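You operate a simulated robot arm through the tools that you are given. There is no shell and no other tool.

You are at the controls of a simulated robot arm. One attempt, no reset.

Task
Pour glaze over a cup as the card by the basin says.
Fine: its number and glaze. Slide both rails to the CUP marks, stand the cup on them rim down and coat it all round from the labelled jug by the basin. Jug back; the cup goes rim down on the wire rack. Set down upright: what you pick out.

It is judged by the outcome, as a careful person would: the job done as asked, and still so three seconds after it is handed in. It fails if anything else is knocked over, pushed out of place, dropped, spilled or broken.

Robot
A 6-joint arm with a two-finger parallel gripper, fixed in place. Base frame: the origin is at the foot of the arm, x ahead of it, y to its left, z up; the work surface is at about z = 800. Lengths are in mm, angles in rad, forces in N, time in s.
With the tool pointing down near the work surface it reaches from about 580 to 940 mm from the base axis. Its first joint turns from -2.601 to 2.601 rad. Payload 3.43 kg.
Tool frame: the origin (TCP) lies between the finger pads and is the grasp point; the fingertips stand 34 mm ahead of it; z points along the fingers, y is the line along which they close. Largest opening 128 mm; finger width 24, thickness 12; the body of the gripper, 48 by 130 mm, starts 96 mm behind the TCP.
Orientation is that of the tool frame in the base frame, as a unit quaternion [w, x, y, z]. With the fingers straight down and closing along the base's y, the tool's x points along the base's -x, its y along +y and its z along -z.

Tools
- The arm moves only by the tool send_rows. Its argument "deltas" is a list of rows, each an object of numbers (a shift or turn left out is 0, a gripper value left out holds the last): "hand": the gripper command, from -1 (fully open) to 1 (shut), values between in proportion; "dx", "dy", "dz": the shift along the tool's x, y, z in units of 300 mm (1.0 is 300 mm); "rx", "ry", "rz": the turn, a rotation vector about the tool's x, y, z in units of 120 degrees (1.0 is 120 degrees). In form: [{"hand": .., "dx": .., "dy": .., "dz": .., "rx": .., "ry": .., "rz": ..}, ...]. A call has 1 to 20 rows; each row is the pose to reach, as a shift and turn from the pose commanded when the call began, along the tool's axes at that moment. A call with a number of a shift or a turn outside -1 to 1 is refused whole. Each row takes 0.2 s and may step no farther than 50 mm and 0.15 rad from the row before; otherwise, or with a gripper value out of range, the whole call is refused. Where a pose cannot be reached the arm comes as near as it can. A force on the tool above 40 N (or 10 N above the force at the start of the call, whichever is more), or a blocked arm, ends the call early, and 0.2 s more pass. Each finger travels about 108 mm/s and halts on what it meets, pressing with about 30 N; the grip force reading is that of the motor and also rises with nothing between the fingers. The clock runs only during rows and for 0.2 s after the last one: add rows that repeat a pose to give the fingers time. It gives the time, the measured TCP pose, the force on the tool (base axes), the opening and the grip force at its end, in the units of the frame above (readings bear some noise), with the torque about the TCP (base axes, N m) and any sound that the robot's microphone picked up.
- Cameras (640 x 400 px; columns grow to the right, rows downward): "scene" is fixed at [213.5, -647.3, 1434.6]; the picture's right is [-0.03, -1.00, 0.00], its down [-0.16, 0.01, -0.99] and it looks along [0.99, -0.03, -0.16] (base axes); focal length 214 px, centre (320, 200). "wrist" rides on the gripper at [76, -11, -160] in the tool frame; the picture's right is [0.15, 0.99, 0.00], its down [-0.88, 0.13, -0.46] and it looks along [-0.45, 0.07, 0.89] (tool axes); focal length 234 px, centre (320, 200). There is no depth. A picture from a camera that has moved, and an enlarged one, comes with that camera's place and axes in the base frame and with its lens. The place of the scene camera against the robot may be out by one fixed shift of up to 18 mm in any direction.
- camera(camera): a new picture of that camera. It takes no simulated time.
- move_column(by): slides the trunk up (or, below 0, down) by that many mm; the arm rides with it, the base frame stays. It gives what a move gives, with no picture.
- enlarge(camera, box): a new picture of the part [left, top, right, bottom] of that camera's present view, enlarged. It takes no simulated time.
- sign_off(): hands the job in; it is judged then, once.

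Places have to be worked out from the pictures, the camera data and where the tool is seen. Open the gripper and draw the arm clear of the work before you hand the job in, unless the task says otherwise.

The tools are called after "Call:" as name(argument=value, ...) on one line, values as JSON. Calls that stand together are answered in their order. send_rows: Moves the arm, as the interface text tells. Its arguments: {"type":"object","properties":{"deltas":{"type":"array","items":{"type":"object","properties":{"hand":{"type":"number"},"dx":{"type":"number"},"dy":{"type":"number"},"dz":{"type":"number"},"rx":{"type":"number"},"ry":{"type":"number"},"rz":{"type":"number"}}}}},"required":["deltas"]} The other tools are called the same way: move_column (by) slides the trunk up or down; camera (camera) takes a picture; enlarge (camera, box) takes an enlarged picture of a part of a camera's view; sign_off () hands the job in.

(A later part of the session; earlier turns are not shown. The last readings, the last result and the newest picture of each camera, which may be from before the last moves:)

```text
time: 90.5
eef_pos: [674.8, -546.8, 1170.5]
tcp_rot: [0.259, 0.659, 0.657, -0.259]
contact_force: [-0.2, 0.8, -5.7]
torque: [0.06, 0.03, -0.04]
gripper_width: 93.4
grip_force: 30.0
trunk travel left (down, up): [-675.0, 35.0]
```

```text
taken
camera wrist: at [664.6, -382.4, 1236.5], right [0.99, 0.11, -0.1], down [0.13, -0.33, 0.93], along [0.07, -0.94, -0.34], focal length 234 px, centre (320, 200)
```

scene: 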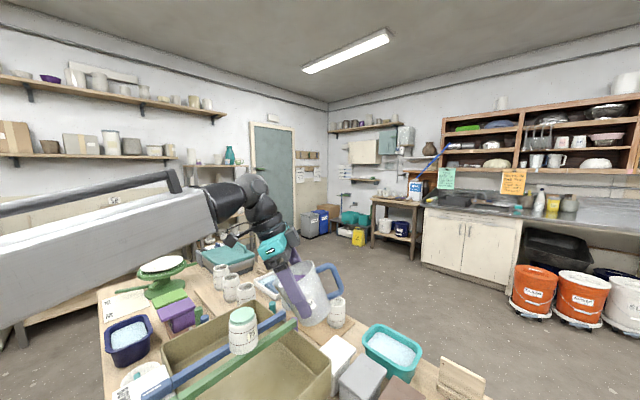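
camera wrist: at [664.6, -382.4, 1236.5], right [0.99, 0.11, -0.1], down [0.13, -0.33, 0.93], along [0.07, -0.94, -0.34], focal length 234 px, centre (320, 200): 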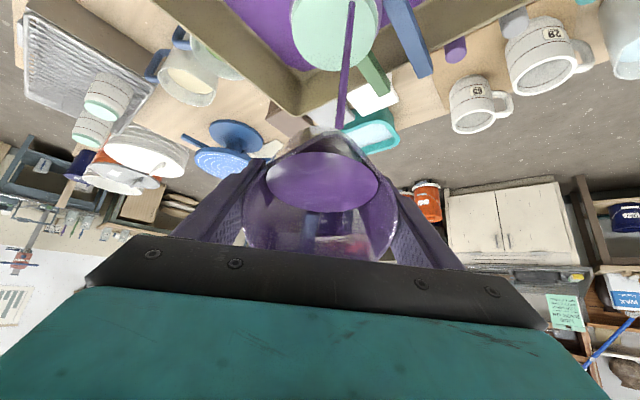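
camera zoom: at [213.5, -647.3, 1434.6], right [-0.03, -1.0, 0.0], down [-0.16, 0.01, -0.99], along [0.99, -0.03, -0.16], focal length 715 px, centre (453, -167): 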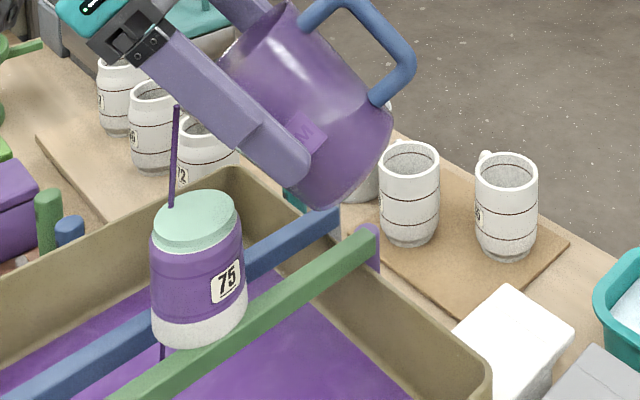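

The coat now reaches below the lower line on this side; only a strip near the rim is bare. One more full loop with a little more tilt.

Call:
send_rows(deltas=[{"dx": 0.004, "dy": -0.023, "dz": -0.006, "ry": -0.0033}, {"dx": 0.0024, "dy": -0.047, "dz": -0.0068, "ry": -0.0067}, {"dx": -0.0046, "dy": -0.0697, "dz": -0.0025, "ry": -0.01}, {"dx": -0.0165, "dy": -0.0883, "dz": 0.0063, "ry": -0.0133}, {"dx": -0.032, "dy": -0.1017, "dz": 0.0185, "ry": -0.0167}, {"dx": -0.0495, "dy": -0.1083, "dz": 0.033, "ry": -0.02}, {"dx": -0.0682, "dy": -0.1077, "dz": 0.0481, "ry": -0.0233}, {"dx": -0.0857, "dy": -0.0993, "dz": 0.0621, "ry": -0.0267}, {"dx": -0.1002, "dy": -0.0847, "dz": 0.0734, "ry": -0.03}, {"dx": -0.1111, "dy": -0.0647, "dz": 0.0813, "ry": -0.0333}, {"dx": -0.1169, "dy": -0.0417, "dz": 0.0844, "ry": -0.0367}, {"dx": -0.1173, "dy": -0.0177, "dz": 0.0825, "ry": -0.04}, {"dx": -0.1123, "dy": 0.005, "dz": 0.0756, "ry": -0.0433}, {"dx": -0.1025, "dy": 0.0237, "dz": 0.0641, "ry": -0.0467}, {"dx": -0.0887, "dy": 0.037, "dz": 0.049, "ry": -0.05}, {"dx": -0.0728, "dy": 0.0437, "dz": 0.0324, "ry": -0.0533}, {"dx": -0.0562, "dy": 0.043, "dz": 0.0145, "ry": -0.0567}, {"dx": -0.0405, "dy": 0.0347, "dz": -0.0024, "ry": -0.06}, {"dx": -0.028, "dy": 0.02, "dz": -0.0163, "ry": -0.0633}, {"dx": -0.0191, "dy": 0.0, "dz": -0.0269, "ry": -0.0667}])

Call:
enlarge(camera="scene", box=[200, 250, 360, 370])

Call:
camera(camera="wrist")

```text
time: 94.7
eef_pos: [676.6, -546.3, 1180.1]
tcp_rot: [0.305, 0.638, 0.638, -0.304]
contact_force: [0.4, -0.3, -4.9]
torque: [0.06, 0.02, 0.0]
gripper_width: 92.8
grip_force: 30.3
trunk travel left (down, up): [-675.0, 35.0]
```

```text
3.33 times, centred on (280, 310) of scene
camera zoom: at [213.5, -647.3, 1434.6], right [-0.03, -1.0, 0.0], down [-0.16, 0.01, -0.99], along [0.99, -0.03, -0.16], focal length 715 px, centre (453, -167)
```

zoom: 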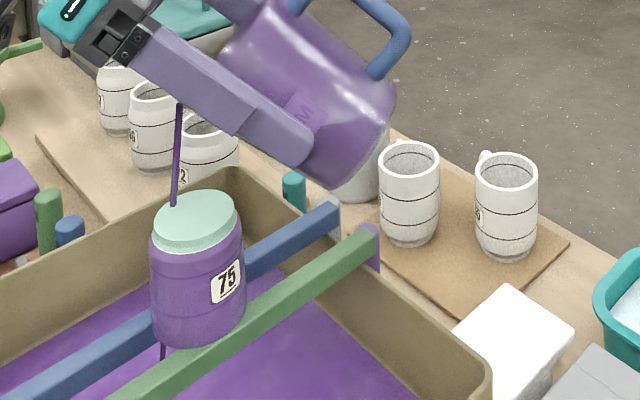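

```text
taken
camera wrist: at [666.1, -374.9, 1222.8], right [0.99, 0.09, -0.11], down [0.13, -0.2, 0.97], along [0.07, -0.98, -0.21], focal length 234 px, centre (320, 200)
```

wrist: 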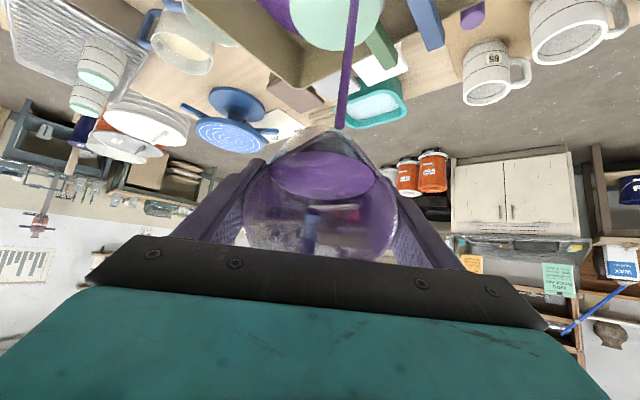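

This side is fully coated down to the rim. I stop the flow by untilting to 25° about the spout, keeping the spout over the cup.

Call:
send_rows(deltas=[{"dx": 0.0205, "dz": 0.0166, "ry": 0.0542}, {"dx": 0.0414, "dz": 0.0336, "ry": 0.1083}, {"dx": 0.0622, "dz": 0.0503, "ry": 0.1625}, {"dx": 0.084, "dz": 0.0647, "ry": 0.2167}, {"dx": 0.084, "dz": 0.0647, "ry": 0.2167}, {"dx": 0.084, "dz": 0.0647, "ry": 0.2167}])

Call:
enlarge(camera="scene", box=[200, 250, 360, 370])

Call:
camera(camera="wrist")

```text
time: 96.1
eef_pos: [675.8, -548.0, 1149.2]
tcp_rot: [0.153, 0.691, 0.69, -0.152]
contact_force: [-0.3, 0.1, -3.8]
torque: [0.01, 0.02, 0.04]
gripper_width: 93.1
grip_force: 30.5
trunk travel left (down, up): [-675.0, 35.0]
```

```text
3.33 times, centred on (280, 310) of scene
camera zoom: at [213.5, -647.3, 1434.6], right [-0.03, -1.0, 0.0], down [-0.16, 0.01, -0.99], along [0.99, -0.03, -0.16], focal length 715 px, centre (453, -167)
```

zoom: 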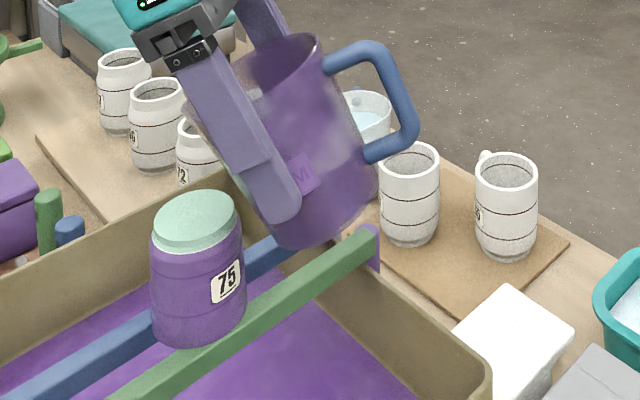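

```text
taken
camera wrist: at [665.6, -409.7, 1262.0], right [0.99, 0.13, -0.06], down [0.13, -0.61, 0.78], along [0.07, -0.78, -0.62], focal length 234 px, centre (320, 200)
```

wrist: 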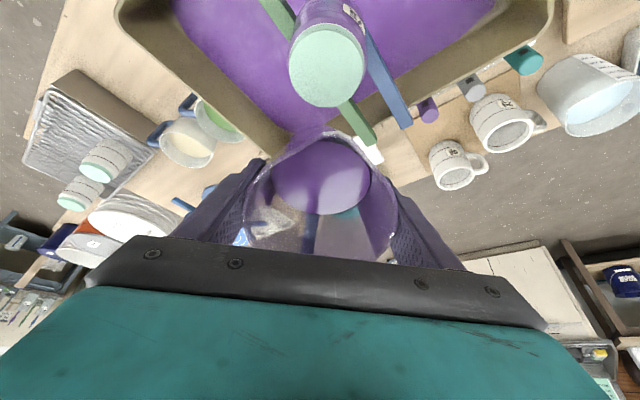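

Flow stopped. Checking the +y side of the cup from the wrist camera before leaving.

Call:
enlarge(camera="wrist", box=[270, 0, 390, 110])

```text
3.64 times, centred on (330, 55) of wrist
camera zoom: at [665.6, -409.7, 1262.0], right [0.99, 0.13, -0.06], down [0.13, -0.61, 0.78], along [0.07, -0.78, -0.62], focal length 852 px, centre (284, 727)
```

zoom: 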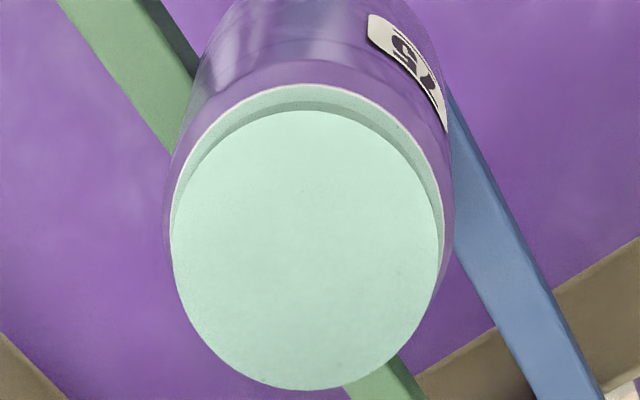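

The +y side is coated too. To check the +x side, I shift the (non-pouring) jug 75 mm to +x for a look from that side.

Call:
send_rows(deltas=[{"dy": 0.05, "ry": 0.02}, {"dy": 0.11, "ry": 0.04}, {"dy": 0.17, "ry": 0.04}, {"dy": 0.25, "ry": 0.04}])

Call:
camera(camera="wrist")

Call:
camera(camera="scene")

```text
time: 97.1
eef_pos: [750.5, -545.8, 1148.5]
tcp_rot: [0.125, 0.696, 0.696, -0.124]
contact_force: [-0.2, -0.5, -4.7]
torque: [0.05, 0.01, 0.0]
gripper_width: 93.0
grip_force: 29.5
trunk travel left (down, up): [-675.0, 35.0]
```

```text
taken
camera wrist: at [740.0, -418.5, 1273.0], right [0.99, 0.14, -0.05], down [0.13, -0.67, 0.73], along [0.07, -0.73, -0.68], focal length 234 px, centre (320, 200)
```

wrist: 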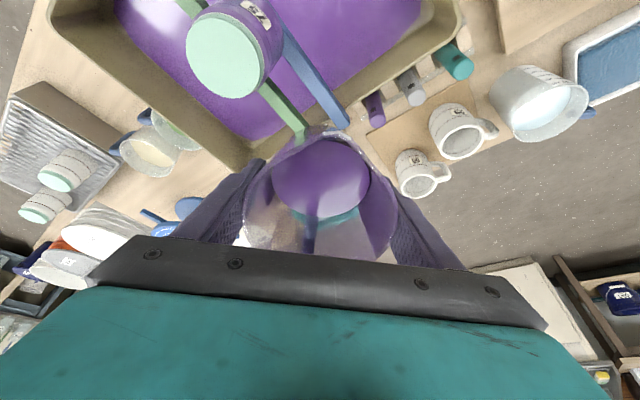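

```text
taken
```

scene: 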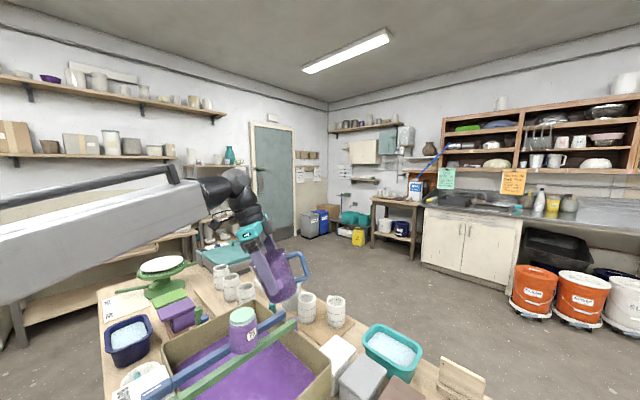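

Call:
enlarge(camera="wrist", box=[180, 0, 300, 110])

Call:
enlarge(camera="scene", box=[200, 290, 300, 370])

```text
3.64 times, centred on (240, 55) of wrist
camera zoom: at [740.0, -418.5, 1273.0], right [0.99, 0.14, -0.05], down [0.13, -0.67, 0.73], along [0.07, -0.73, -0.68], focal length 852 px, centre (611, 727)
```

zoom: 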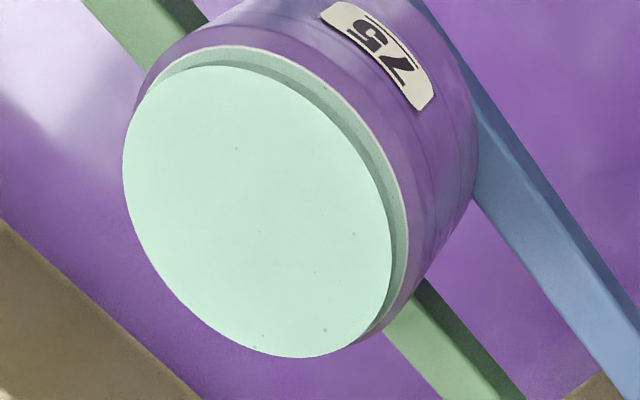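

```text
5.00 times, centred on (250, 330) of scene
camera zoom: at [213.5, -647.3, 1434.6], right [-0.03, -1.0, 0.0], down [-0.16, 0.01, -0.99], along [0.99, -0.03, -0.16], focal length 1072 px, centre (670, -450)
```

zoom: 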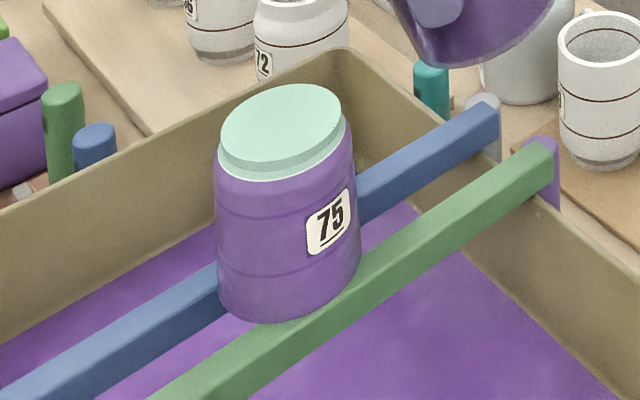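

Call:
enlarge(camera="wrist", box=[240, 0, 280, 40])

Call:
enlarge(camera="wrist", box=[235, 30, 285, 100])

```text
10.00 times, centred on (260, 20) of wrist
camera zoom: at [740.0, -418.5, 1273.0], right [0.99, 0.14, -0.05], down [0.13, -0.67, 0.73], along [0.07, -0.73, -0.68], focal length 2342 px, centre (920, 2000)
```

zoom: 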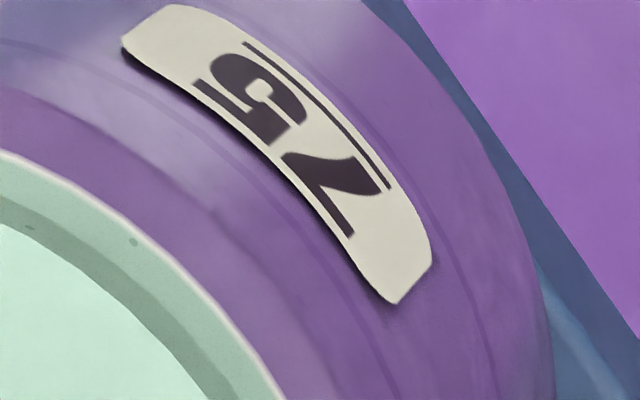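

```text
5.71 times, centred on (260, 65) of wrist
camera zoom: at [740.0, -418.5, 1273.0], right [0.99, 0.14, -0.05], down [0.13, -0.67, 0.73], along [0.07, -0.73, -0.68], focal length 1338 px, centre (663, 971)
```

zoom: 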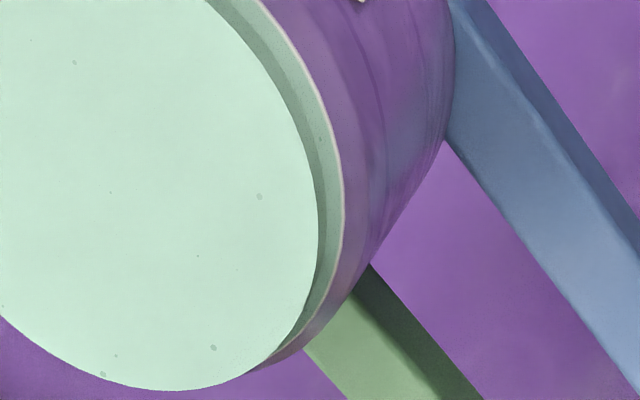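

The whole visible wall is glossy plum with the foot clean. I now take the jug back: away in −y, then across and level again.

Call:
send_rows(deltas=[{"dx": -0.05, "dz": 0.0184}, {"dx": -0.13, "dz": 0.048}, {"dx": -0.2, "dz": 0.0736}, {"dx": -0.25, "dz": 0.092}, {"dx": -0.25, "dz": 0.092, "dy": -0.08, "ry": 0.03}, {"dx": -0.25, "dz": 0.092, "dy": -0.17, "ry": 0.07}, {"dx": -0.25, "dz": 0.092, "dy": -0.27, "ry": 0.11}, {"dx": -0.25, "dz": 0.092, "dy": -0.37, "ry": 0.15}, {"dx": -0.25, "dz": 0.092, "dy": -0.47, "ry": 0.1683}, {"dx": -0.25, "dz": 0.092, "dy": -0.55, "ry": 0.1683}, {"dx": -0.25, "dz": 0.092, "dy": -0.61, "ry": 0.1683}])

Call:
camera(camera="wrist")

Call:
enlarge(camera="scene", box=[180, 250, 360, 390])

```text
time: 99.5
eef_pos: [565.3, -624.3, 1147.1]
tcp_rot: [0.0, 0.707, 0.707, 0.001]
contact_force: [0.3, 0.5, -4.7]
torque: [0.03, 0.0, -0.04]
gripper_width: 93.1
grip_force: 29.9
out of reach, approached as far as the arm can: row 4
trunk travel left (down, up): [-675.0, 35.0]
```

```text
taken
camera wrist: at [555.3, -548.5, 1308.2], right [0.99, 0.15, 0.0], down [0.13, -0.88, 0.46], along [0.07, -0.45, -0.89], focal length 234 px, centre (320, 200)
```

wrist: 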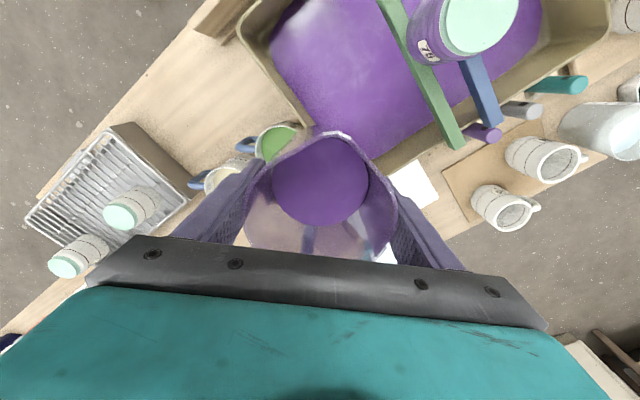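

```text
2.86 times, centred on (270, 320) of scene
camera zoom: at [213.5, -647.3, 1434.6], right [-0.03, -1.0, 0.0], down [-0.16, 0.01, -0.99], along [0.99, -0.03, -0.16], focal length 613 px, centre (463, -143)
```

zoom: 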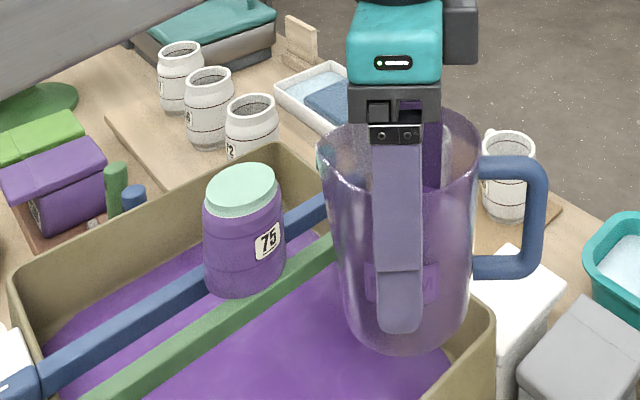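

Jug is level, grip unchanged, cup standing well. Carrying the jug back to its original place, yawing back.

Call:
send_rows(deltas=[{"dx": 0.002, "dy": -0.04, "dz": 0.003, "rz": 0.036}, {"dx": 0.005, "dy": -0.1, "dz": 0.007, "rz": 0.09}, {"dx": 0.009, "dy": -0.17, "dz": 0.012, "rz": 0.153}, {"dx": 0.013, "dy": -0.24, "dz": 0.017, "rz": 0.216}, {"dx": 0.016, "dy": -0.31, "dz": 0.023, "rz": 0.279}, {"dx": 0.02, "dy": -0.38, "dz": 0.028, "rz": 0.342}, {"dx": 0.024, "dy": -0.45, "dz": 0.033, "rz": 0.405}, {"dx": 0.028, "dy": -0.52, "dz": 0.038, "rz": 0.468}, {"dx": 0.031, "dy": -0.59, "dz": 0.043, "rz": 0.531}, {"dx": 0.035, "dy": -0.66, "dz": 0.048, "rz": 0.594}, {"dx": 0.038, "dy": -0.725, "dz": 0.053, "rz": 0.65}, {"dx": 0.041, "dy": -0.779, "dz": 0.057, "rz": 0.701}])

Call:
camera(camera="wrist")

```text
time: 102.1
eef_pos: [332.6, -610.4, 1128.7]
tcp_rot: [0.0, 0.999, 0.05, 0.001]
contact_force: [0.3, -0.9, -3.2]
torque: [-0.02, -0.04, -0.01]
gripper_width: 93.3
grip_force: 30.1
trunk travel left (down, up): [-675.0, 35.0]
```

```text
taken
camera wrist: at [407.6, -591.6, 1289.1], right [0.24, -0.97, 0.0], down [-0.86, -0.22, 0.45], along [-0.44, -0.11, -0.89], focal length 234 px, centre (320, 200)
```

wrist: 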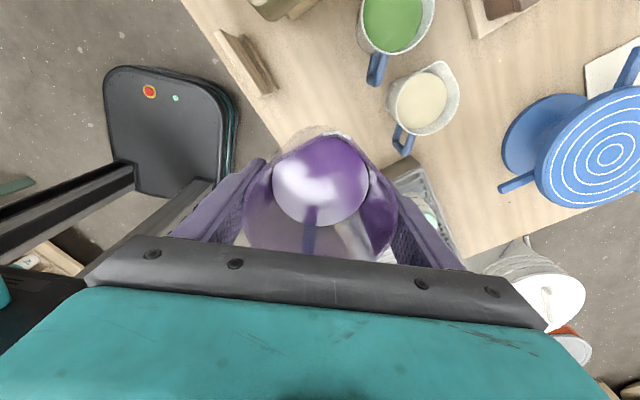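

Above its original spot. Lowering to z≈882.

Call:
send_rows(deltas=[{"dz": 0.06}, {"dz": 0.15}, {"dz": 0.24}, {"dz": 0.33}, {"dz": 0.42}, {"dz": 0.51}, {"dz": 0.6}, {"dz": 0.69}, {"dz": 0.77}, {"dz": 0.822}])

Call:
send_rows(deltas=[{"dz": 0.01}, {"dz": 0.02}, {"dz": 0.03}])

```text
time: 104.3
eef_pos: [334.8, -613.1, 883.1]
tcp_rot: [0.0, 0.999, 0.051, 0.001]
contact_force: [0.4, 0.1, -4.3]
torque: [-0.02, -0.04, 0.02]
gripper_width: 93.0
grip_force: 29.3
trunk travel left (down, up): [-675.0, 35.0]
```

```text
time: 105.1
eef_pos: [333.8, -612.9, 875.8]
tcp_rot: [0.0, 0.999, 0.051, 0.001]
contact_force: [0.0, -0.4, -4.2]
torque: [-0.01, -0.01, 0.01]
gripper_width: 93.2
grip_force: 29.9
trunk travel left (down, up): [-675.0, 35.0]
```

Call:
send_rows(deltas=[{"dz": 0.006, "dx": -0.003}, {"dz": 0.012, "dx": -0.004}])

Call:
send_rows(deltas=[{"dz": 0.004}, {"dz": 0.008}])

```text
time: 105.7
eef_pos: [333.2, -613.5, 872.1]
tcp_rot: [0.0, 0.999, 0.05, 0.0]
contact_force: [0.7, 0.2, -3.9]
torque: [-0.01, 0.02, 0.02]
gripper_width: 93.0
grip_force: 29.8
trunk travel left (down, up): [-675.0, 35.0]
```

```text
time: 106.3
eef_pos: [332.2, -611.5, 871.7]
tcp_rot: [0.0, 0.999, 0.051, 0.001]
contact_force: [-1.1, -1.6, 11.7]
torque: [0.2, 0.58, 0.02]
gripper_width: 93.2
grip_force: 30.1
trunk travel left (down, up): [-675.0, 35.0]
```

The jug has touched down. Easing slightly and opening fully.

Call:
send_rows(deltas=[{"dz": -0.003}, {"dz": -0.003, "hand": 0.0}, {"dz": -0.003, "hand": -0.6}, {"dz": -0.003, "hand": -1}, {"dz": -0.003, "hand": -1}])

Call:
camera(camera="wrist")

```text
time: 107.5
eef_pos: [332.4, -613.5, 869.9]
tcp_rot: [0.0, 0.999, 0.05, 0.0]
contact_force: [-0.5, -0.7, 0.1]
torque: [-0.02, -0.01, 0.02]
gripper_width: 127.8
grip_force: 0.2
trunk travel left (down, up): [-675.0, 35.0]
```

```text
taken
camera wrist: at [407.2, -593.6, 1031.2], right [0.25, -0.97, 0.0], down [-0.86, -0.22, 0.45], along [-0.44, -0.11, -0.89], focal length 234 px, centre (320, 200)
```

wrist: 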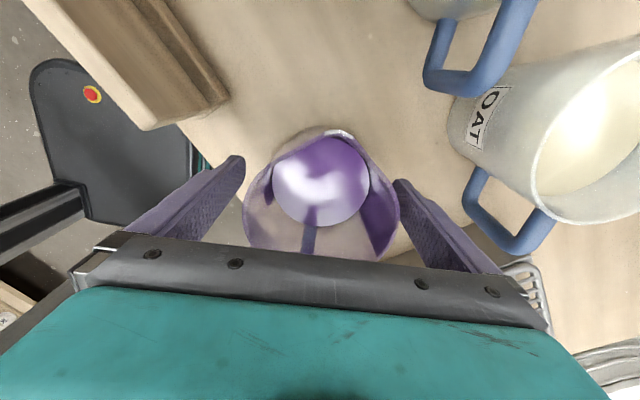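

Jug is back upright, fingers clear of it. Rising straight up.

Call:
send_rows(deltas=[{"dz": -0.08}, {"dz": -0.2}, {"dz": -0.35}, {"dz": -0.5}, {"dz": -0.65}, {"dz": -0.8}, {"dz": -0.88}])

Call:
camera(camera="wrist")

```text
time: 109.1
eef_pos: [330.5, -615.7, 1133.7]
tcp_rot: [0.0, 0.999, 0.05, 0.001]
contact_force: [-0.5, -0.5, 0.8]
torque: [-0.01, -0.02, 0.01]
gripper_width: 128.2
grip_force: 0.1
trunk travel left (down, up): [-675.0, 35.0]
```

```text
taken
camera wrist: at [405.1, -596.1, 1294.0], right [0.25, -0.97, 0.0], down [-0.86, -0.22, 0.45], along [-0.44, -0.11, -0.89], focal length 234 px, centre (320, 200)
```

wrist: 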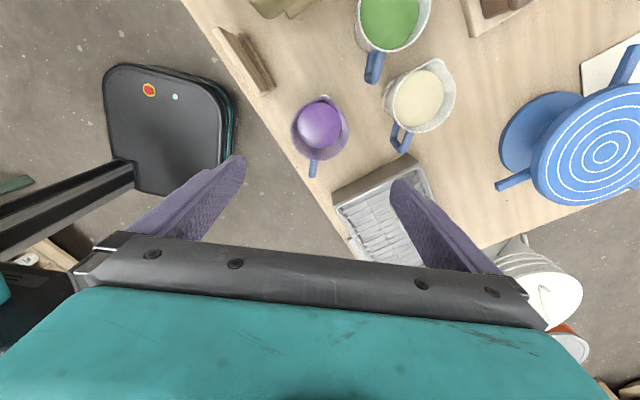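

The plum jug is back where it was. Now returning above the cup in the earlier grasp orientation.

Call:
send_rows(deltas=[{"dx": 0.063, "dy": -0.004, "rz": -0.0625, "hand": -0.5}, {"dx": 0.127, "dy": -0.008, "rz": -0.125}, {"dx": 0.19, "dy": -0.012, "rz": -0.1875}, {"dx": 0.253, "dy": -0.016, "rz": -0.25}, {"dx": 0.316, "dy": -0.021, "rz": -0.3125}, {"dx": 0.38, "dy": -0.025, "rz": -0.375}, {"dx": 0.443, "dy": -0.029, "rz": -0.4375}, {"dx": 0.506, "dy": -0.033, "rz": -0.5}])

Call:
send_rows(deltas=[{"dx": 0.064, "dy": 0.047, "dz": -0.002, "rz": -0.064}, {"dx": 0.128, "dy": 0.094, "dz": -0.004, "rz": -0.129}, {"dx": 0.192, "dy": 0.141, "dz": -0.007, "rz": -0.193}, {"dx": 0.256, "dy": 0.188, "dz": -0.009, "rz": -0.257}, {"dx": 0.319, "dy": 0.234, "dz": -0.011, "rz": -0.322}, {"dx": 0.383, "dy": 0.281, "dz": -0.013, "rz": -0.386}, {"dx": 0.447, "dy": 0.328, "dz": -0.016, "rz": -0.45}, {"dx": 0.511, "dy": 0.375, "dz": -0.018, "rz": -0.515}, {"dx": 0.575, "dy": 0.422, "dz": -0.02, "rz": -0.579}])

Call:
camera(camera="wrist")

Call:
enlarge(camera="wrist", box=[240, 100, 400, 250])

```text
time: 110.9
eef_pos: [484.8, -589.2, 1133.8]
tcp_rot: [0.001, 0.839, 0.545, 0.0]
contact_force: [-0.3, -0.2, -0.9]
torque: [-0.04, 0.01, 0.01]
gripper_width: 96.2
grip_force: 0.0
trunk travel left (down, up): [-675.0, 35.0]
```

```text
time: 112.9
eef_pos: [671.6, -479.7, 1140.3]
tcp_rot: [0.0, 0.379, 0.926, 0.0]
contact_force: [-0.5, -1.0, 0.1]
torque: [0.01, 0.03, 0.02]
gripper_width: 95.9
grip_force: 0.1
trunk travel left (down, up): [-675.0, 35.0]
```

```text
taken
camera wrist: at [609.2, -434.9, 1300.1], right [0.59, 0.81, 0.0], down [0.72, -0.52, 0.46], along [0.37, -0.27, -0.89], focal length 234 px, centre (320, 200)
```

wrist: 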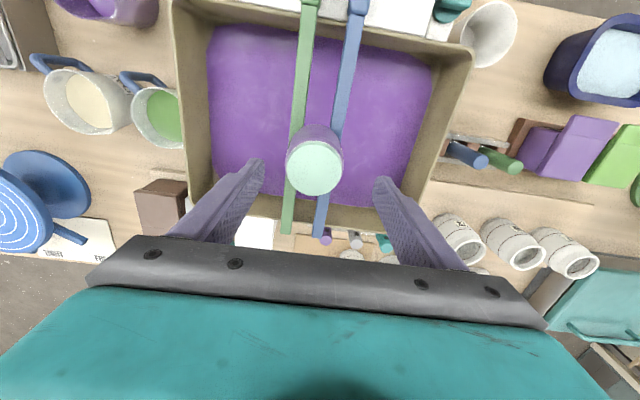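

```text
2.67 times, centred on (320, 175) of wrist
camera zoom: at [609.2, -434.9, 1300.1], right [0.59, 0.81, 0.0], down [0.72, -0.52, 0.46], along [0.37, -0.27, -0.89], focal length 624 px, centre (320, 267)
```

zoom: 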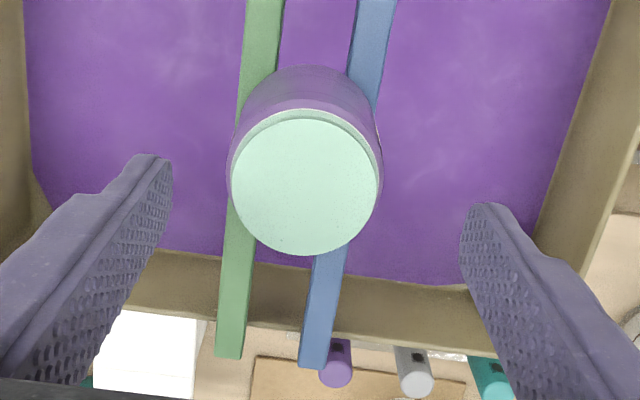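

Cup centre is 5 mm to −y of the tool. I correct and descend around it to the earlier grasp height (z≈1047).

Call:
send_rows(deltas=[{"dx": -0.003, "dy": -0.0163}, {"dx": -0.003, "dy": -0.0163, "dz": 0.08}, {"dx": -0.003, "dy": -0.0163, "dz": 0.16}, {"dx": -0.003, "dy": -0.0163, "dz": 0.24}, {"dx": -0.003, "dy": -0.0163, "dz": 0.309}])

Call:
enlarge(camera="wrist", box=[240, 100, 400, 250])

```text
time: 114.1
eef_pos: [665.9, -487.2, 1045.4]
tcp_rot: [0.001, 0.381, 0.925, 0.0]
contact_force: [0.4, 0.2, 0.3]
torque: [0.04, -0.01, 0.0]
gripper_width: 95.8
grip_force: 0.0
trunk travel left (down, up): [-675.0, 35.0]
```

```text
2.67 times, centred on (320, 175) of wrist
camera zoom: at [604.8, -440.0, 1205.5], right [0.59, 0.81, 0.0], down [0.72, -0.53, 0.46], along [0.37, -0.27, -0.89], focal length 624 px, centre (320, 267)
```

zoom: 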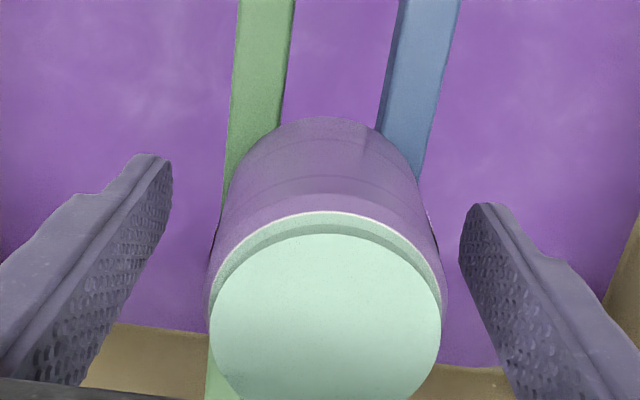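

Call:
send_rows(deltas=[{"dy": 0.006, "hand": 0.0}, {"dy": 0.006, "hand": 0.05}, {"dy": 0.006, "hand": 1}, {"dy": 0.006, "hand": 1}, {"dy": 0.006, "hand": 1}, {"dy": 0.006, "hand": 1}])

Call:
send_rows(deltas=[{"dz": -0.004}, {"dz": -0.009}, {"dz": -0.015}])

Call:
enlarge(camera="wrist", box=[240, 100, 400, 250])

```text
time: 115.5
eef_pos: [668.5, -484.1, 1045.5]
tcp_rot: [0.001, 0.38, 0.925, 0.0]
contact_force: [0.5, 0.2, 0.9]
torque: [0.03, 0.01, -0.01]
gripper_width: 62.1
grip_force: 30.2
trunk travel left (down, up): [-675.0, 35.0]
```

```text
time: 116.3
eef_pos: [666.8, -486.7, 1051.7]
tcp_rot: [0.0, 0.381, 0.925, 0.001]
contact_force: [-1.3, -0.4, -1.0]
torque: [0.0, 0.0, -0.01]
gripper_width: 61.7
grip_force: 29.9
trunk travel left (down, up): [-675.0, 35.0]
```

```text
2.67 times, centred on (320, 175) of wrist
camera zoom: at [605.8, -440.1, 1211.4], right [0.59, 0.81, 0.0], down [0.72, -0.53, 0.46], along [0.37, -0.27, -0.89], focal length 624 px, centre (320, 267)
```

zoom: 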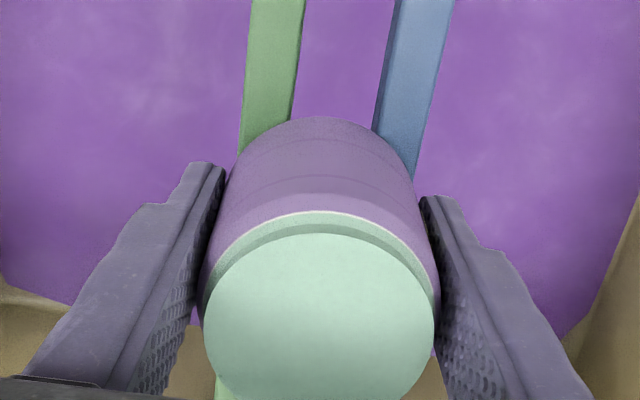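

Seems held. Continue lifting slowly and verify.

Call:
send_rows(deltas=[{"dz": -0.015}, {"dz": -0.03}, {"dz": -0.05}, {"dz": -0.07}])

Call:
enlarge(camera="wrist", box=[240, 100, 400, 250])

Call:
enlarge(camera="scene", box=[180, 260, 320, 380])

```text
time: 117.3
eef_pos: [667.8, -485.6, 1072.0]
tcp_rot: [0.001, 0.38, 0.925, 0.0]
contact_force: [-0.3, 0.1, -1.1]
torque: [0.0, -0.02, 0.01]
gripper_width: 62.0
grip_force: 30.2
trunk travel left (down, up): [-675.0, 35.0]
```

```text
2.67 times, centred on (320, 175) of wrist
camera zoom: at [606.6, -439.0, 1233.1], right [0.59, 0.81, 0.0], down [0.72, -0.53, 0.46], along [0.37, -0.27, -0.89], focal length 624 px, centre (320, 267)
```

zoom: 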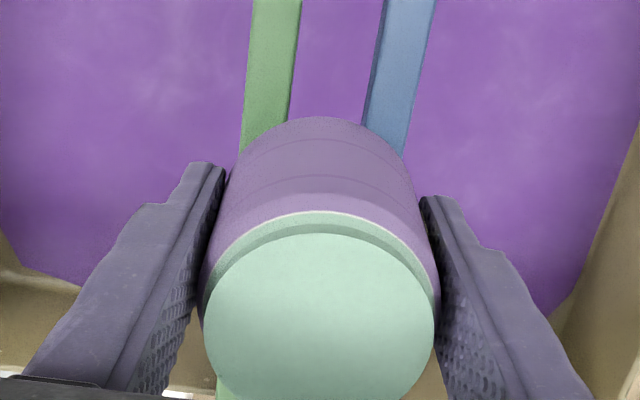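

```text
3.33 times, centred on (250, 320) of scene
camera zoom: at [213.5, -647.3, 1434.6], right [-0.03, -1.0, 0.0], down [-0.16, 0.01, -0.99], along [0.99, -0.03, -0.16], focal length 715 px, centre (553, -200)
```

zoom: 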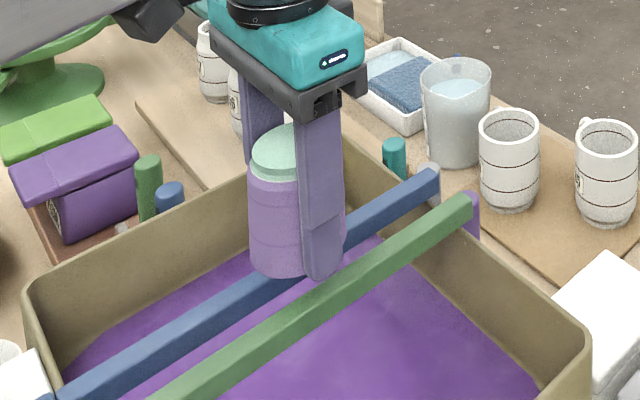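

Held firmly. Lifting a bit more and carrying the cup back toward the rack along the earlier path.

Call:
send_rows(deltas=[{"dz": -0.035}, {"dz": -0.067, "dx": 0.004, "dy": -0.02, "rz": 0.007}, {"dz": -0.067, "dx": 0.014, "dy": -0.075, "rz": 0.027}, {"dz": -0.067, "dx": 0.027, "dy": -0.145, "rz": 0.051}, {"dz": -0.067, "dx": 0.041, "dy": -0.22, "rz": 0.078}, {"dz": -0.067, "dx": 0.055, "dy": -0.295, "rz": 0.105}, {"dz": -0.067, "dx": 0.069, "dy": -0.37, "rz": 0.131}, {"dz": -0.067, "dx": 0.083, "dy": -0.445, "rz": 0.158}, {"dz": -0.067, "dx": 0.097, "dy": -0.52, "rz": 0.185}, {"dz": -0.067, "dx": 0.111, "dy": -0.595, "rz": 0.211}, {"dz": -0.067, "dx": 0.124, "dy": -0.665, "rz": 0.236}, {"dz": -0.067, "dx": 0.134, "dy": -0.717, "rz": 0.255}, {"dz": -0.067, "dx": 0.139, "dy": -0.746, "rz": 0.265}])

Call:
send_rows(deltas=[{"dx": -0.015, "dy": -0.037, "rz": 0.013}, {"dx": -0.039, "dy": -0.098, "rz": 0.034}, {"dx": -0.067, "dy": -0.168, "rz": 0.059}, {"dx": -0.096, "dy": -0.24, "rz": 0.084}, {"dx": -0.125, "dy": -0.312, "rz": 0.11}, {"dx": -0.154, "dy": -0.385, "rz": 0.135}, {"dx": -0.183, "dy": -0.458, "rz": 0.161}, {"dx": -0.212, "dy": -0.53, "rz": 0.186}, {"dx": -0.24, "dy": -0.6, "rz": 0.211}, {"dx": -0.266, "dy": -0.665, "rz": 0.234}, {"dx": -0.284, "dy": -0.711, "rz": 0.25}])

Call:
camera(camera="wrist")

```text
time: 120.1
eef_pos: [480.0, -614.9, 1094.4]
tcp_rot: [0.002, 0.619, 0.785, 0.001]
contact_force: [0.2, 0.8, -1.9]
torque: [-0.01, 0.03, 0.0]
gripper_width: 61.9
grip_force: 29.9
trunk travel left (down, up): [-675.0, 35.0]
```

```text
time: 122.5
eef_pos: [293.5, -748.1, 1094.4]
tcp_rot: [0.0, 0.802, 0.598, 0.001]
contact_force: [0.7, 0.3, -1.3]
torque: [0.0, 0.02, 0.02]
gripper_width: 61.8
grip_force: 29.4
trunk travel left (down, up): [-675.0, 35.0]
```

```text
taken
camera wrist: at [303.6, -671.3, 1254.4], right [0.99, -0.14, 0.0], down [-0.13, -0.88, 0.46], along [-0.06, -0.45, -0.89], focal length 234 px, centre (320, 200)
```

wrist: 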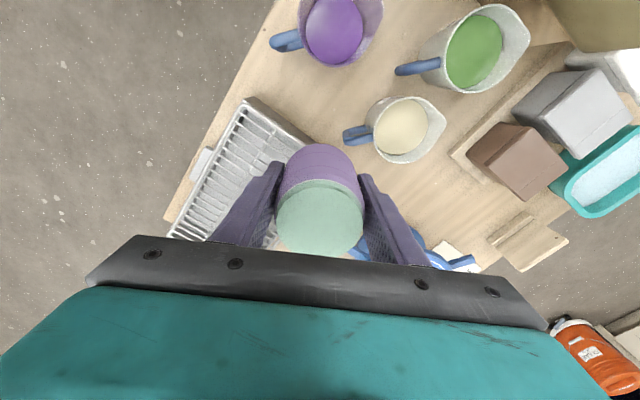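

Now onward to above the cup's former slot on the rack, descending to z≈1015.

Call:
send_rows(deltas=[{"dx": -0.03, "dy": -0.016, "dz": 0.005, "rz": 0.014}, {"dx": -0.085, "dy": -0.044, "dz": 0.02, "rz": 0.038}, {"dx": -0.145, "dy": -0.076, "dz": 0.045, "rz": 0.065}, {"dx": -0.21, "dy": -0.11, "dz": 0.075, "rz": 0.094}, {"dx": -0.275, "dy": -0.144, "dz": 0.11, "rz": 0.123}, {"dx": -0.34, "dy": -0.177, "dz": 0.145, "rz": 0.151}, {"dx": -0.405, "dy": -0.211, "dz": 0.18, "rz": 0.18}, {"dx": -0.465, "dy": -0.243, "dz": 0.21, "rz": 0.207}, {"dx": -0.52, "dy": -0.272, "dz": 0.24, "rz": 0.231}, {"dx": -0.562, "dy": -0.293, "dz": 0.265, "rz": 0.25}])

Call:
camera(camera="wrist")

Call:
enlarge(camera="wrist", box=[200, 0, 440, 250])

```text
time: 124.7
eef_pos: [159.2, -883.3, 1014.4]
tcp_rot: [-0.001, 0.929, 0.371, 0.0]
contact_force: [-0.9, -0.2, -2.1]
torque: [0.01, -0.04, 0.01]
gripper_width: 61.9
grip_force: 30.1
trunk travel left (down, up): [-675.0, 35.0]
```

```text
taken
camera wrist: at [207.9, -821.8, 1174.8], right [0.79, -0.62, 0.0], down [-0.55, -0.7, 0.45], along [-0.28, -0.36, -0.89], focal length 234 px, centre (320, 200)
```

wrist: 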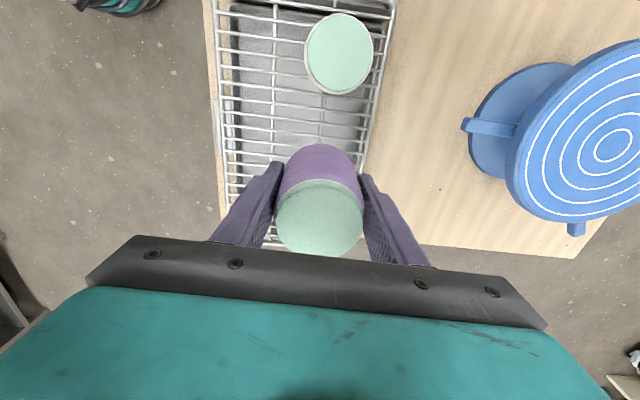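

```text
1.60 times, centred on (320, 125) of wrist
camera zoom: at [207.9, -821.8, 1174.8], right [0.79, -0.62, 0.0], down [-0.55, -0.7, 0.45], along [-0.28, -0.36, -0.89], focal length 375 px, centre (320, 320)
```

zoom: 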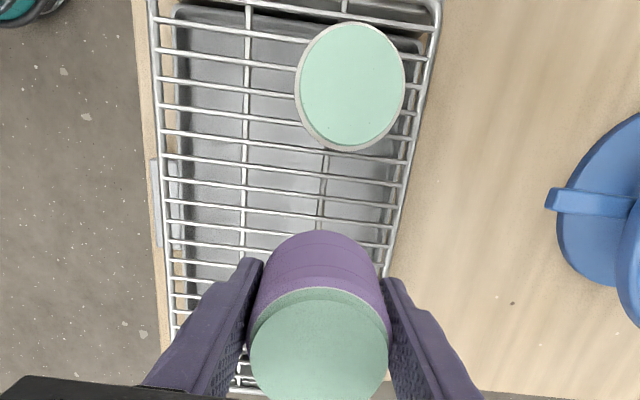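

Aligned with the empty slot as before. Lowering to z≈916, then in small steps to contact.

Call:
send_rows(deltas=[{"dz": 0.025}, {"dz": 0.07}, {"dz": 0.12}, {"dz": 0.17}, {"dz": 0.22}, {"dz": 0.27}, {"dz": 0.305}, {"dz": 0.327}])

Call:
send_rows(deltas=[{"dz": 0.007}, {"dz": 0.014}])

```text
time: 126.5
eef_pos: [162.2, -883.7, 916.8]
tcp_rot: [-0.001, 0.929, 0.37, 0.002]
contact_force: [0.8, -0.6, -2.0]
torque: [-0.03, -0.01, 0.02]
gripper_width: 61.7
grip_force: 29.6
trunk travel left (down, up): [-675.0, 35.0]
```

```text
time: 127.1
eef_pos: [161.5, -884.5, 912.0]
tcp_rot: [-0.001, 0.929, 0.37, 0.0]
contact_force: [-0.1, 0.2, -2.5]
torque: [0.03, 0.03, -0.01]
gripper_width: 61.8
grip_force: 29.7
trunk travel left (down, up): [-675.0, 35.0]
```

Call:
send_rows(deltas=[{"dz": 0.005}, {"dz": 0.009}])

Call:
camera(camera="wrist")

```text
time: 127.7
eef_pos: [161.9, -885.6, 908.6]
tcp_rot: [0.0, 0.929, 0.37, 0.001]
contact_force: [0.5, -0.6, -1.9]
torque: [-0.03, -0.05, 0.0]
gripper_width: 62.2
grip_force: 30.0
trunk travel left (down, up): [-675.0, 35.0]
```

```text
taken
camera wrist: at [209.4, -823.9, 1069.6], right [0.79, -0.62, 0.0], down [-0.55, -0.7, 0.45], along [-0.28, -0.36, -0.89], focal length 234 px, centre (320, 200)
```

wrist: 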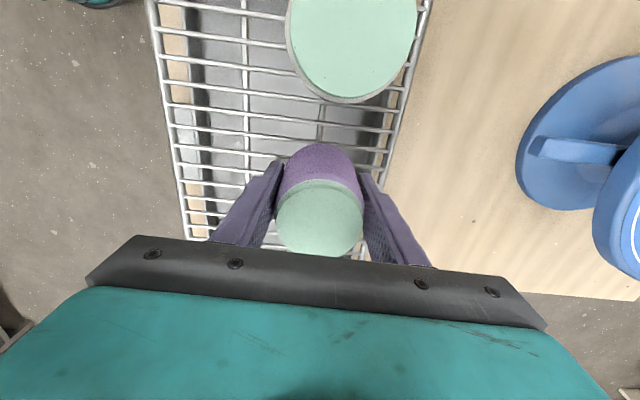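

Still hanging free (−1.9 N). Continue 1 mm at a time.

Call:
send_rows(deltas=[{"dz": 0.003}, {"dz": 0.006}])

Call:
send_rows(deltas=[{"dz": 0.002}, {"dz": 0.004}])

```text
time: 128.3
eef_pos: [162.4, -884.8, 908.9]
tcp_rot: [0.002, 0.928, 0.372, 0.001]
contact_force: [6.7, -2.8, 9.1]
torque: [0.21, 0.07, -0.05]
gripper_width: 62.2
grip_force: 30.1
trunk travel left (down, up): [-675.0, 35.0]
```

```text
time: 128.9
eef_pos: [162.4, -885.2, 909.0]
tcp_rot: [0.003, 0.929, 0.371, -0.001]
contact_force: [8.2, -5.7, 20.9]
torque: [0.5, 0.17, -0.08]
gripper_width: 61.8
grip_force: 29.7
trunk travel left (down, up): [-675.0, 35.0]
```

Contact, with some sideways force; I'm ~3 mm right of the original spot. Lifting 3 mm, shifting back −2.7 mm in tool y and setting down again.

Call:
send_rows(deltas=[{"dz": -0.008}, {"dz": -0.017}, {"dz": -0.017, "dy": -0.005}, {"dz": -0.017, "dy": -0.009}, {"dz": -0.017, "dy": -0.009}])

Call:
enlarge(camera="wrist", box=[220, 100, 420, 250])

```text
time: 130.1
eef_pos: [158.0, -882.1, 909.6]
tcp_rot: [0.0, 0.929, 0.371, 0.0]
contact_force: [-0.8, 0.0, -1.8]
torque: [-0.03, -0.01, 0.0]
gripper_width: 62.2
grip_force: 29.6
trunk travel left (down, up): [-675.0, 35.0]
```

```text
2.67 times, centred on (320, 175) of wrist
camera zoom: at [205.9, -821.7, 1071.0], right [0.79, -0.62, 0.0], down [-0.55, -0.7, 0.45], along [-0.28, -0.36, -0.89], focal length 624 px, centre (320, 267)
```

zoom: 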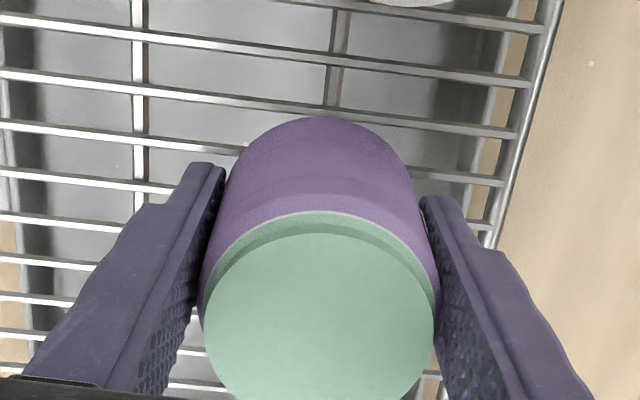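

Call:
send_rows(deltas=[{"dz": 0.004, "dy": 0.002}, {"dz": 0.007, "dy": 0.003}])

Call:
send_rows(deltas=[{"dz": 0.002}, {"dz": 0.004}])

```text
time: 130.7
eef_pos: [159.0, -884.5, 909.1]
tcp_rot: [-0.001, 0.928, 0.371, 0.001]
contact_force: [-0.8, 1.0, -1.2]
torque: [0.05, 0.04, 0.01]
gripper_width: 62.0
grip_force: 30.0
trunk travel left (down, up): [-675.0, 35.0]
```

```text
time: 131.3
eef_pos: [159.1, -883.1, 908.7]
tcp_rot: [0.002, 0.929, 0.37, 0.001]
contact_force: [0.4, -5.0, 6.8]
torque: [0.1, 0.14, 0.13]
gripper_width: 62.3
grip_force: 29.9
trunk travel left (down, up): [-675.0, 35.0]
```

Light contact made. Opening gently to release the cup.

Call:
send_rows(deltas=[{"dz": -0.002}, {"dz": -0.002, "hand": 0.0}, {"dz": -0.002, "hand": -0.2}, {"dz": -0.002, "hand": -0.45}, {"dz": -0.002, "hand": -0.45}])

Call:
enlarge(camera="wrist", box=[200, 80, 440, 250])

```text
time: 132.5
eef_pos: [159.6, -880.9, 909.2]
tcp_rot: [0.0, 0.929, 0.371, 0.001]
contact_force: [0.5, 5.4, 7.1]
torque: [0.03, -0.06, 0.07]
gripper_width: 91.5
grip_force: 0.1
trunk travel left (down, up): [-675.0, 35.0]
```

```text
2.35 times, centred on (320, 165) of wrist
camera zoom: at [206.6, -820.4, 1069.5], right [0.79, -0.62, 0.0], down [-0.55, -0.7, 0.45], along [-0.28, -0.36, -0.89], focal length 551 px, centre (320, 282)
```

zoom: 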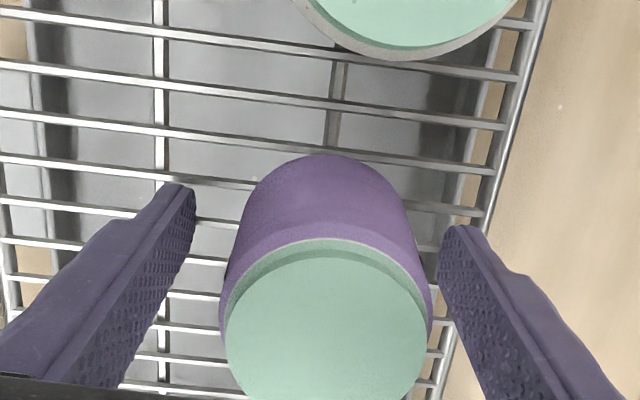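

A fingertip seems to lightly touch a rack wire; raising straight up gently.

Call:
send_rows(deltas=[{"dz": -0.008}, {"dz": -0.02}, {"dz": -0.04}])

Call:
enlarge(camera="wrist", box=[200, 80, 440, 250])

```text
time: 133.3
eef_pos: [159.1, -882.8, 920.3]
tcp_rot: [0.0, 0.929, 0.37, 0.001]
contact_force: [0.0, 0.2, -0.3]
torque: [0.0, 0.06, -0.02]
gripper_width: 93.1
grip_force: 0.1
trunk travel left (down, up): [-675.0, 35.0]
```

```text
2.35 times, centred on (320, 165) of wrist
camera zoom: at [206.6, -822.0, 1080.7], right [0.79, -0.62, 0.0], down [-0.55, -0.7, 0.46], along [-0.28, -0.36, -0.89], focal length 551 px, centre (320, 282)
```

zoom: 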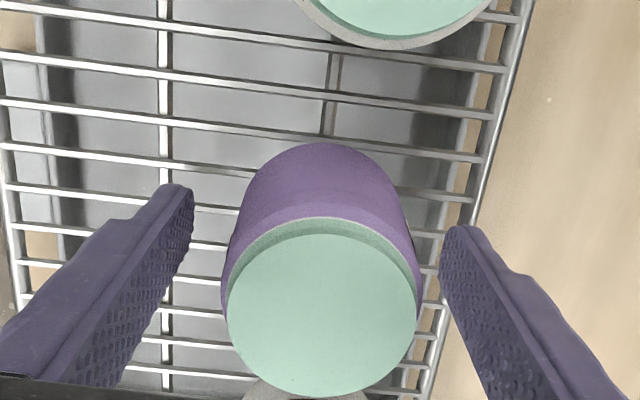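

Free of contact; cup stands upright on its rim. Rising clear.

Call:
send_rows(deltas=[{"dz": -0.05, "dy": 0.004}, {"dz": -0.12, "dy": 0.004}, {"dz": -0.2, "dy": 0.004}, {"dz": -0.28, "dy": 0.004}])

Call:
camera(camera="wrist")

Call:
enlarge(camera="wrist", box=[200, 0, 440, 250])

```text
time: 134.3
eef_pos: [161.6, -884.0, 1004.7]
tcp_rot: [0.001, 0.929, 0.371, 0.0]
contact_force: [-0.2, 0.1, -0.6]
torque: [0.01, -0.01, -0.01]
gripper_width: 93.0
grip_force: 0.0
trunk travel left (down, up): [-675.0, 35.0]
```

```text
taken
camera wrist: at [209.5, -822.6, 1165.1], right [0.79, -0.62, 0.0], down [-0.55, -0.7, 0.46], along [-0.28, -0.36, -0.89], focal length 234 px, centre (320, 200)
```

wrist: 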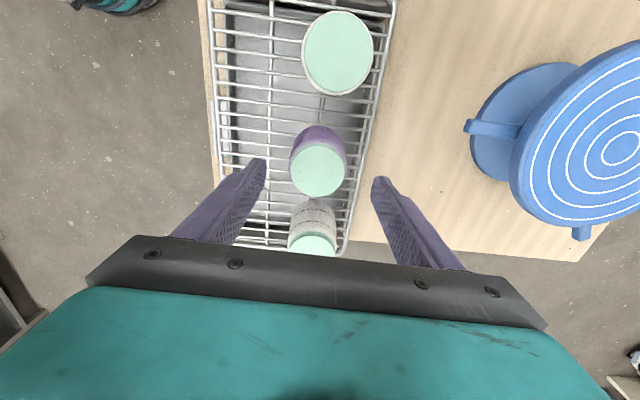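

```text
1.60 times, centred on (320, 125) of wrist
camera zoom: at [209.5, -822.6, 1165.1], right [0.79, -0.62, 0.0], down [-0.55, -0.7, 0.46], along [-0.28, -0.36, -0.89], focal length 375 px, centre (320, 320)
```

zoom: 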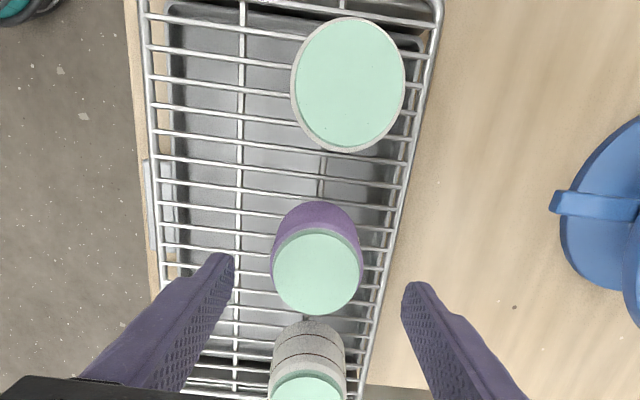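

Cup 75 is on the rack, rim down. Withdrawing up and inward, and checking everything from there.

Call:
send_rows(deltas=[{"dz": -0.08, "dx": 0.03}, {"dz": -0.15, "dx": 0.12}, {"dz": -0.2, "dx": 0.23}, {"dz": -0.24, "dx": 0.34}, {"dz": -0.27, "dx": 0.45, "dy": -0.02}, {"dz": -0.29, "dx": 0.55, "dy": -0.027}, {"dz": -0.3, "dx": 0.621, "dy": -0.027}])

Call:
camera(camera="wrist")

Call:
camera(camera="scene")

```text
time: 135.9
eef_pos: [288.4, -748.7, 1095.0]
tcp_rot: [0.0, 0.929, 0.371, 0.0]
contact_force: [-0.1, -0.2, 0.5]
torque: [-0.01, -0.02, 0.01]
gripper_width: 92.9
grip_force: 0.0
trunk travel left (down, up): [-675.0, 35.0]
```

```text
taken
camera wrist: at [336.3, -688.5, 1254.6], right [0.79, -0.62, 0.0], down [-0.55, -0.7, 0.46], along [-0.28, -0.36, -0.89], focal length 234 px, centre (320, 200)
```

wrist: 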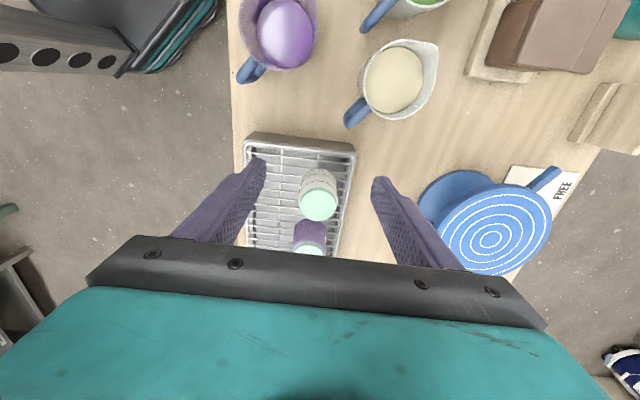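

```text
taken
```

scene: 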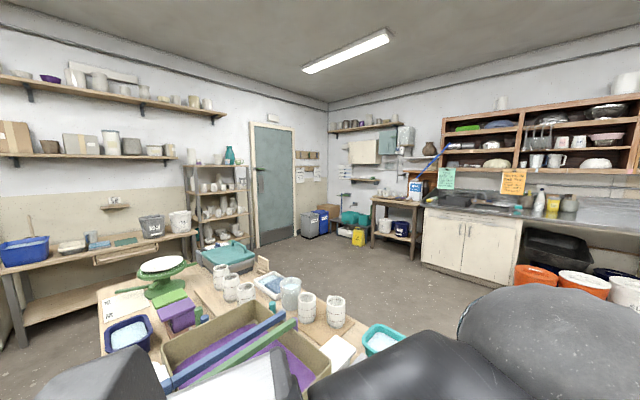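

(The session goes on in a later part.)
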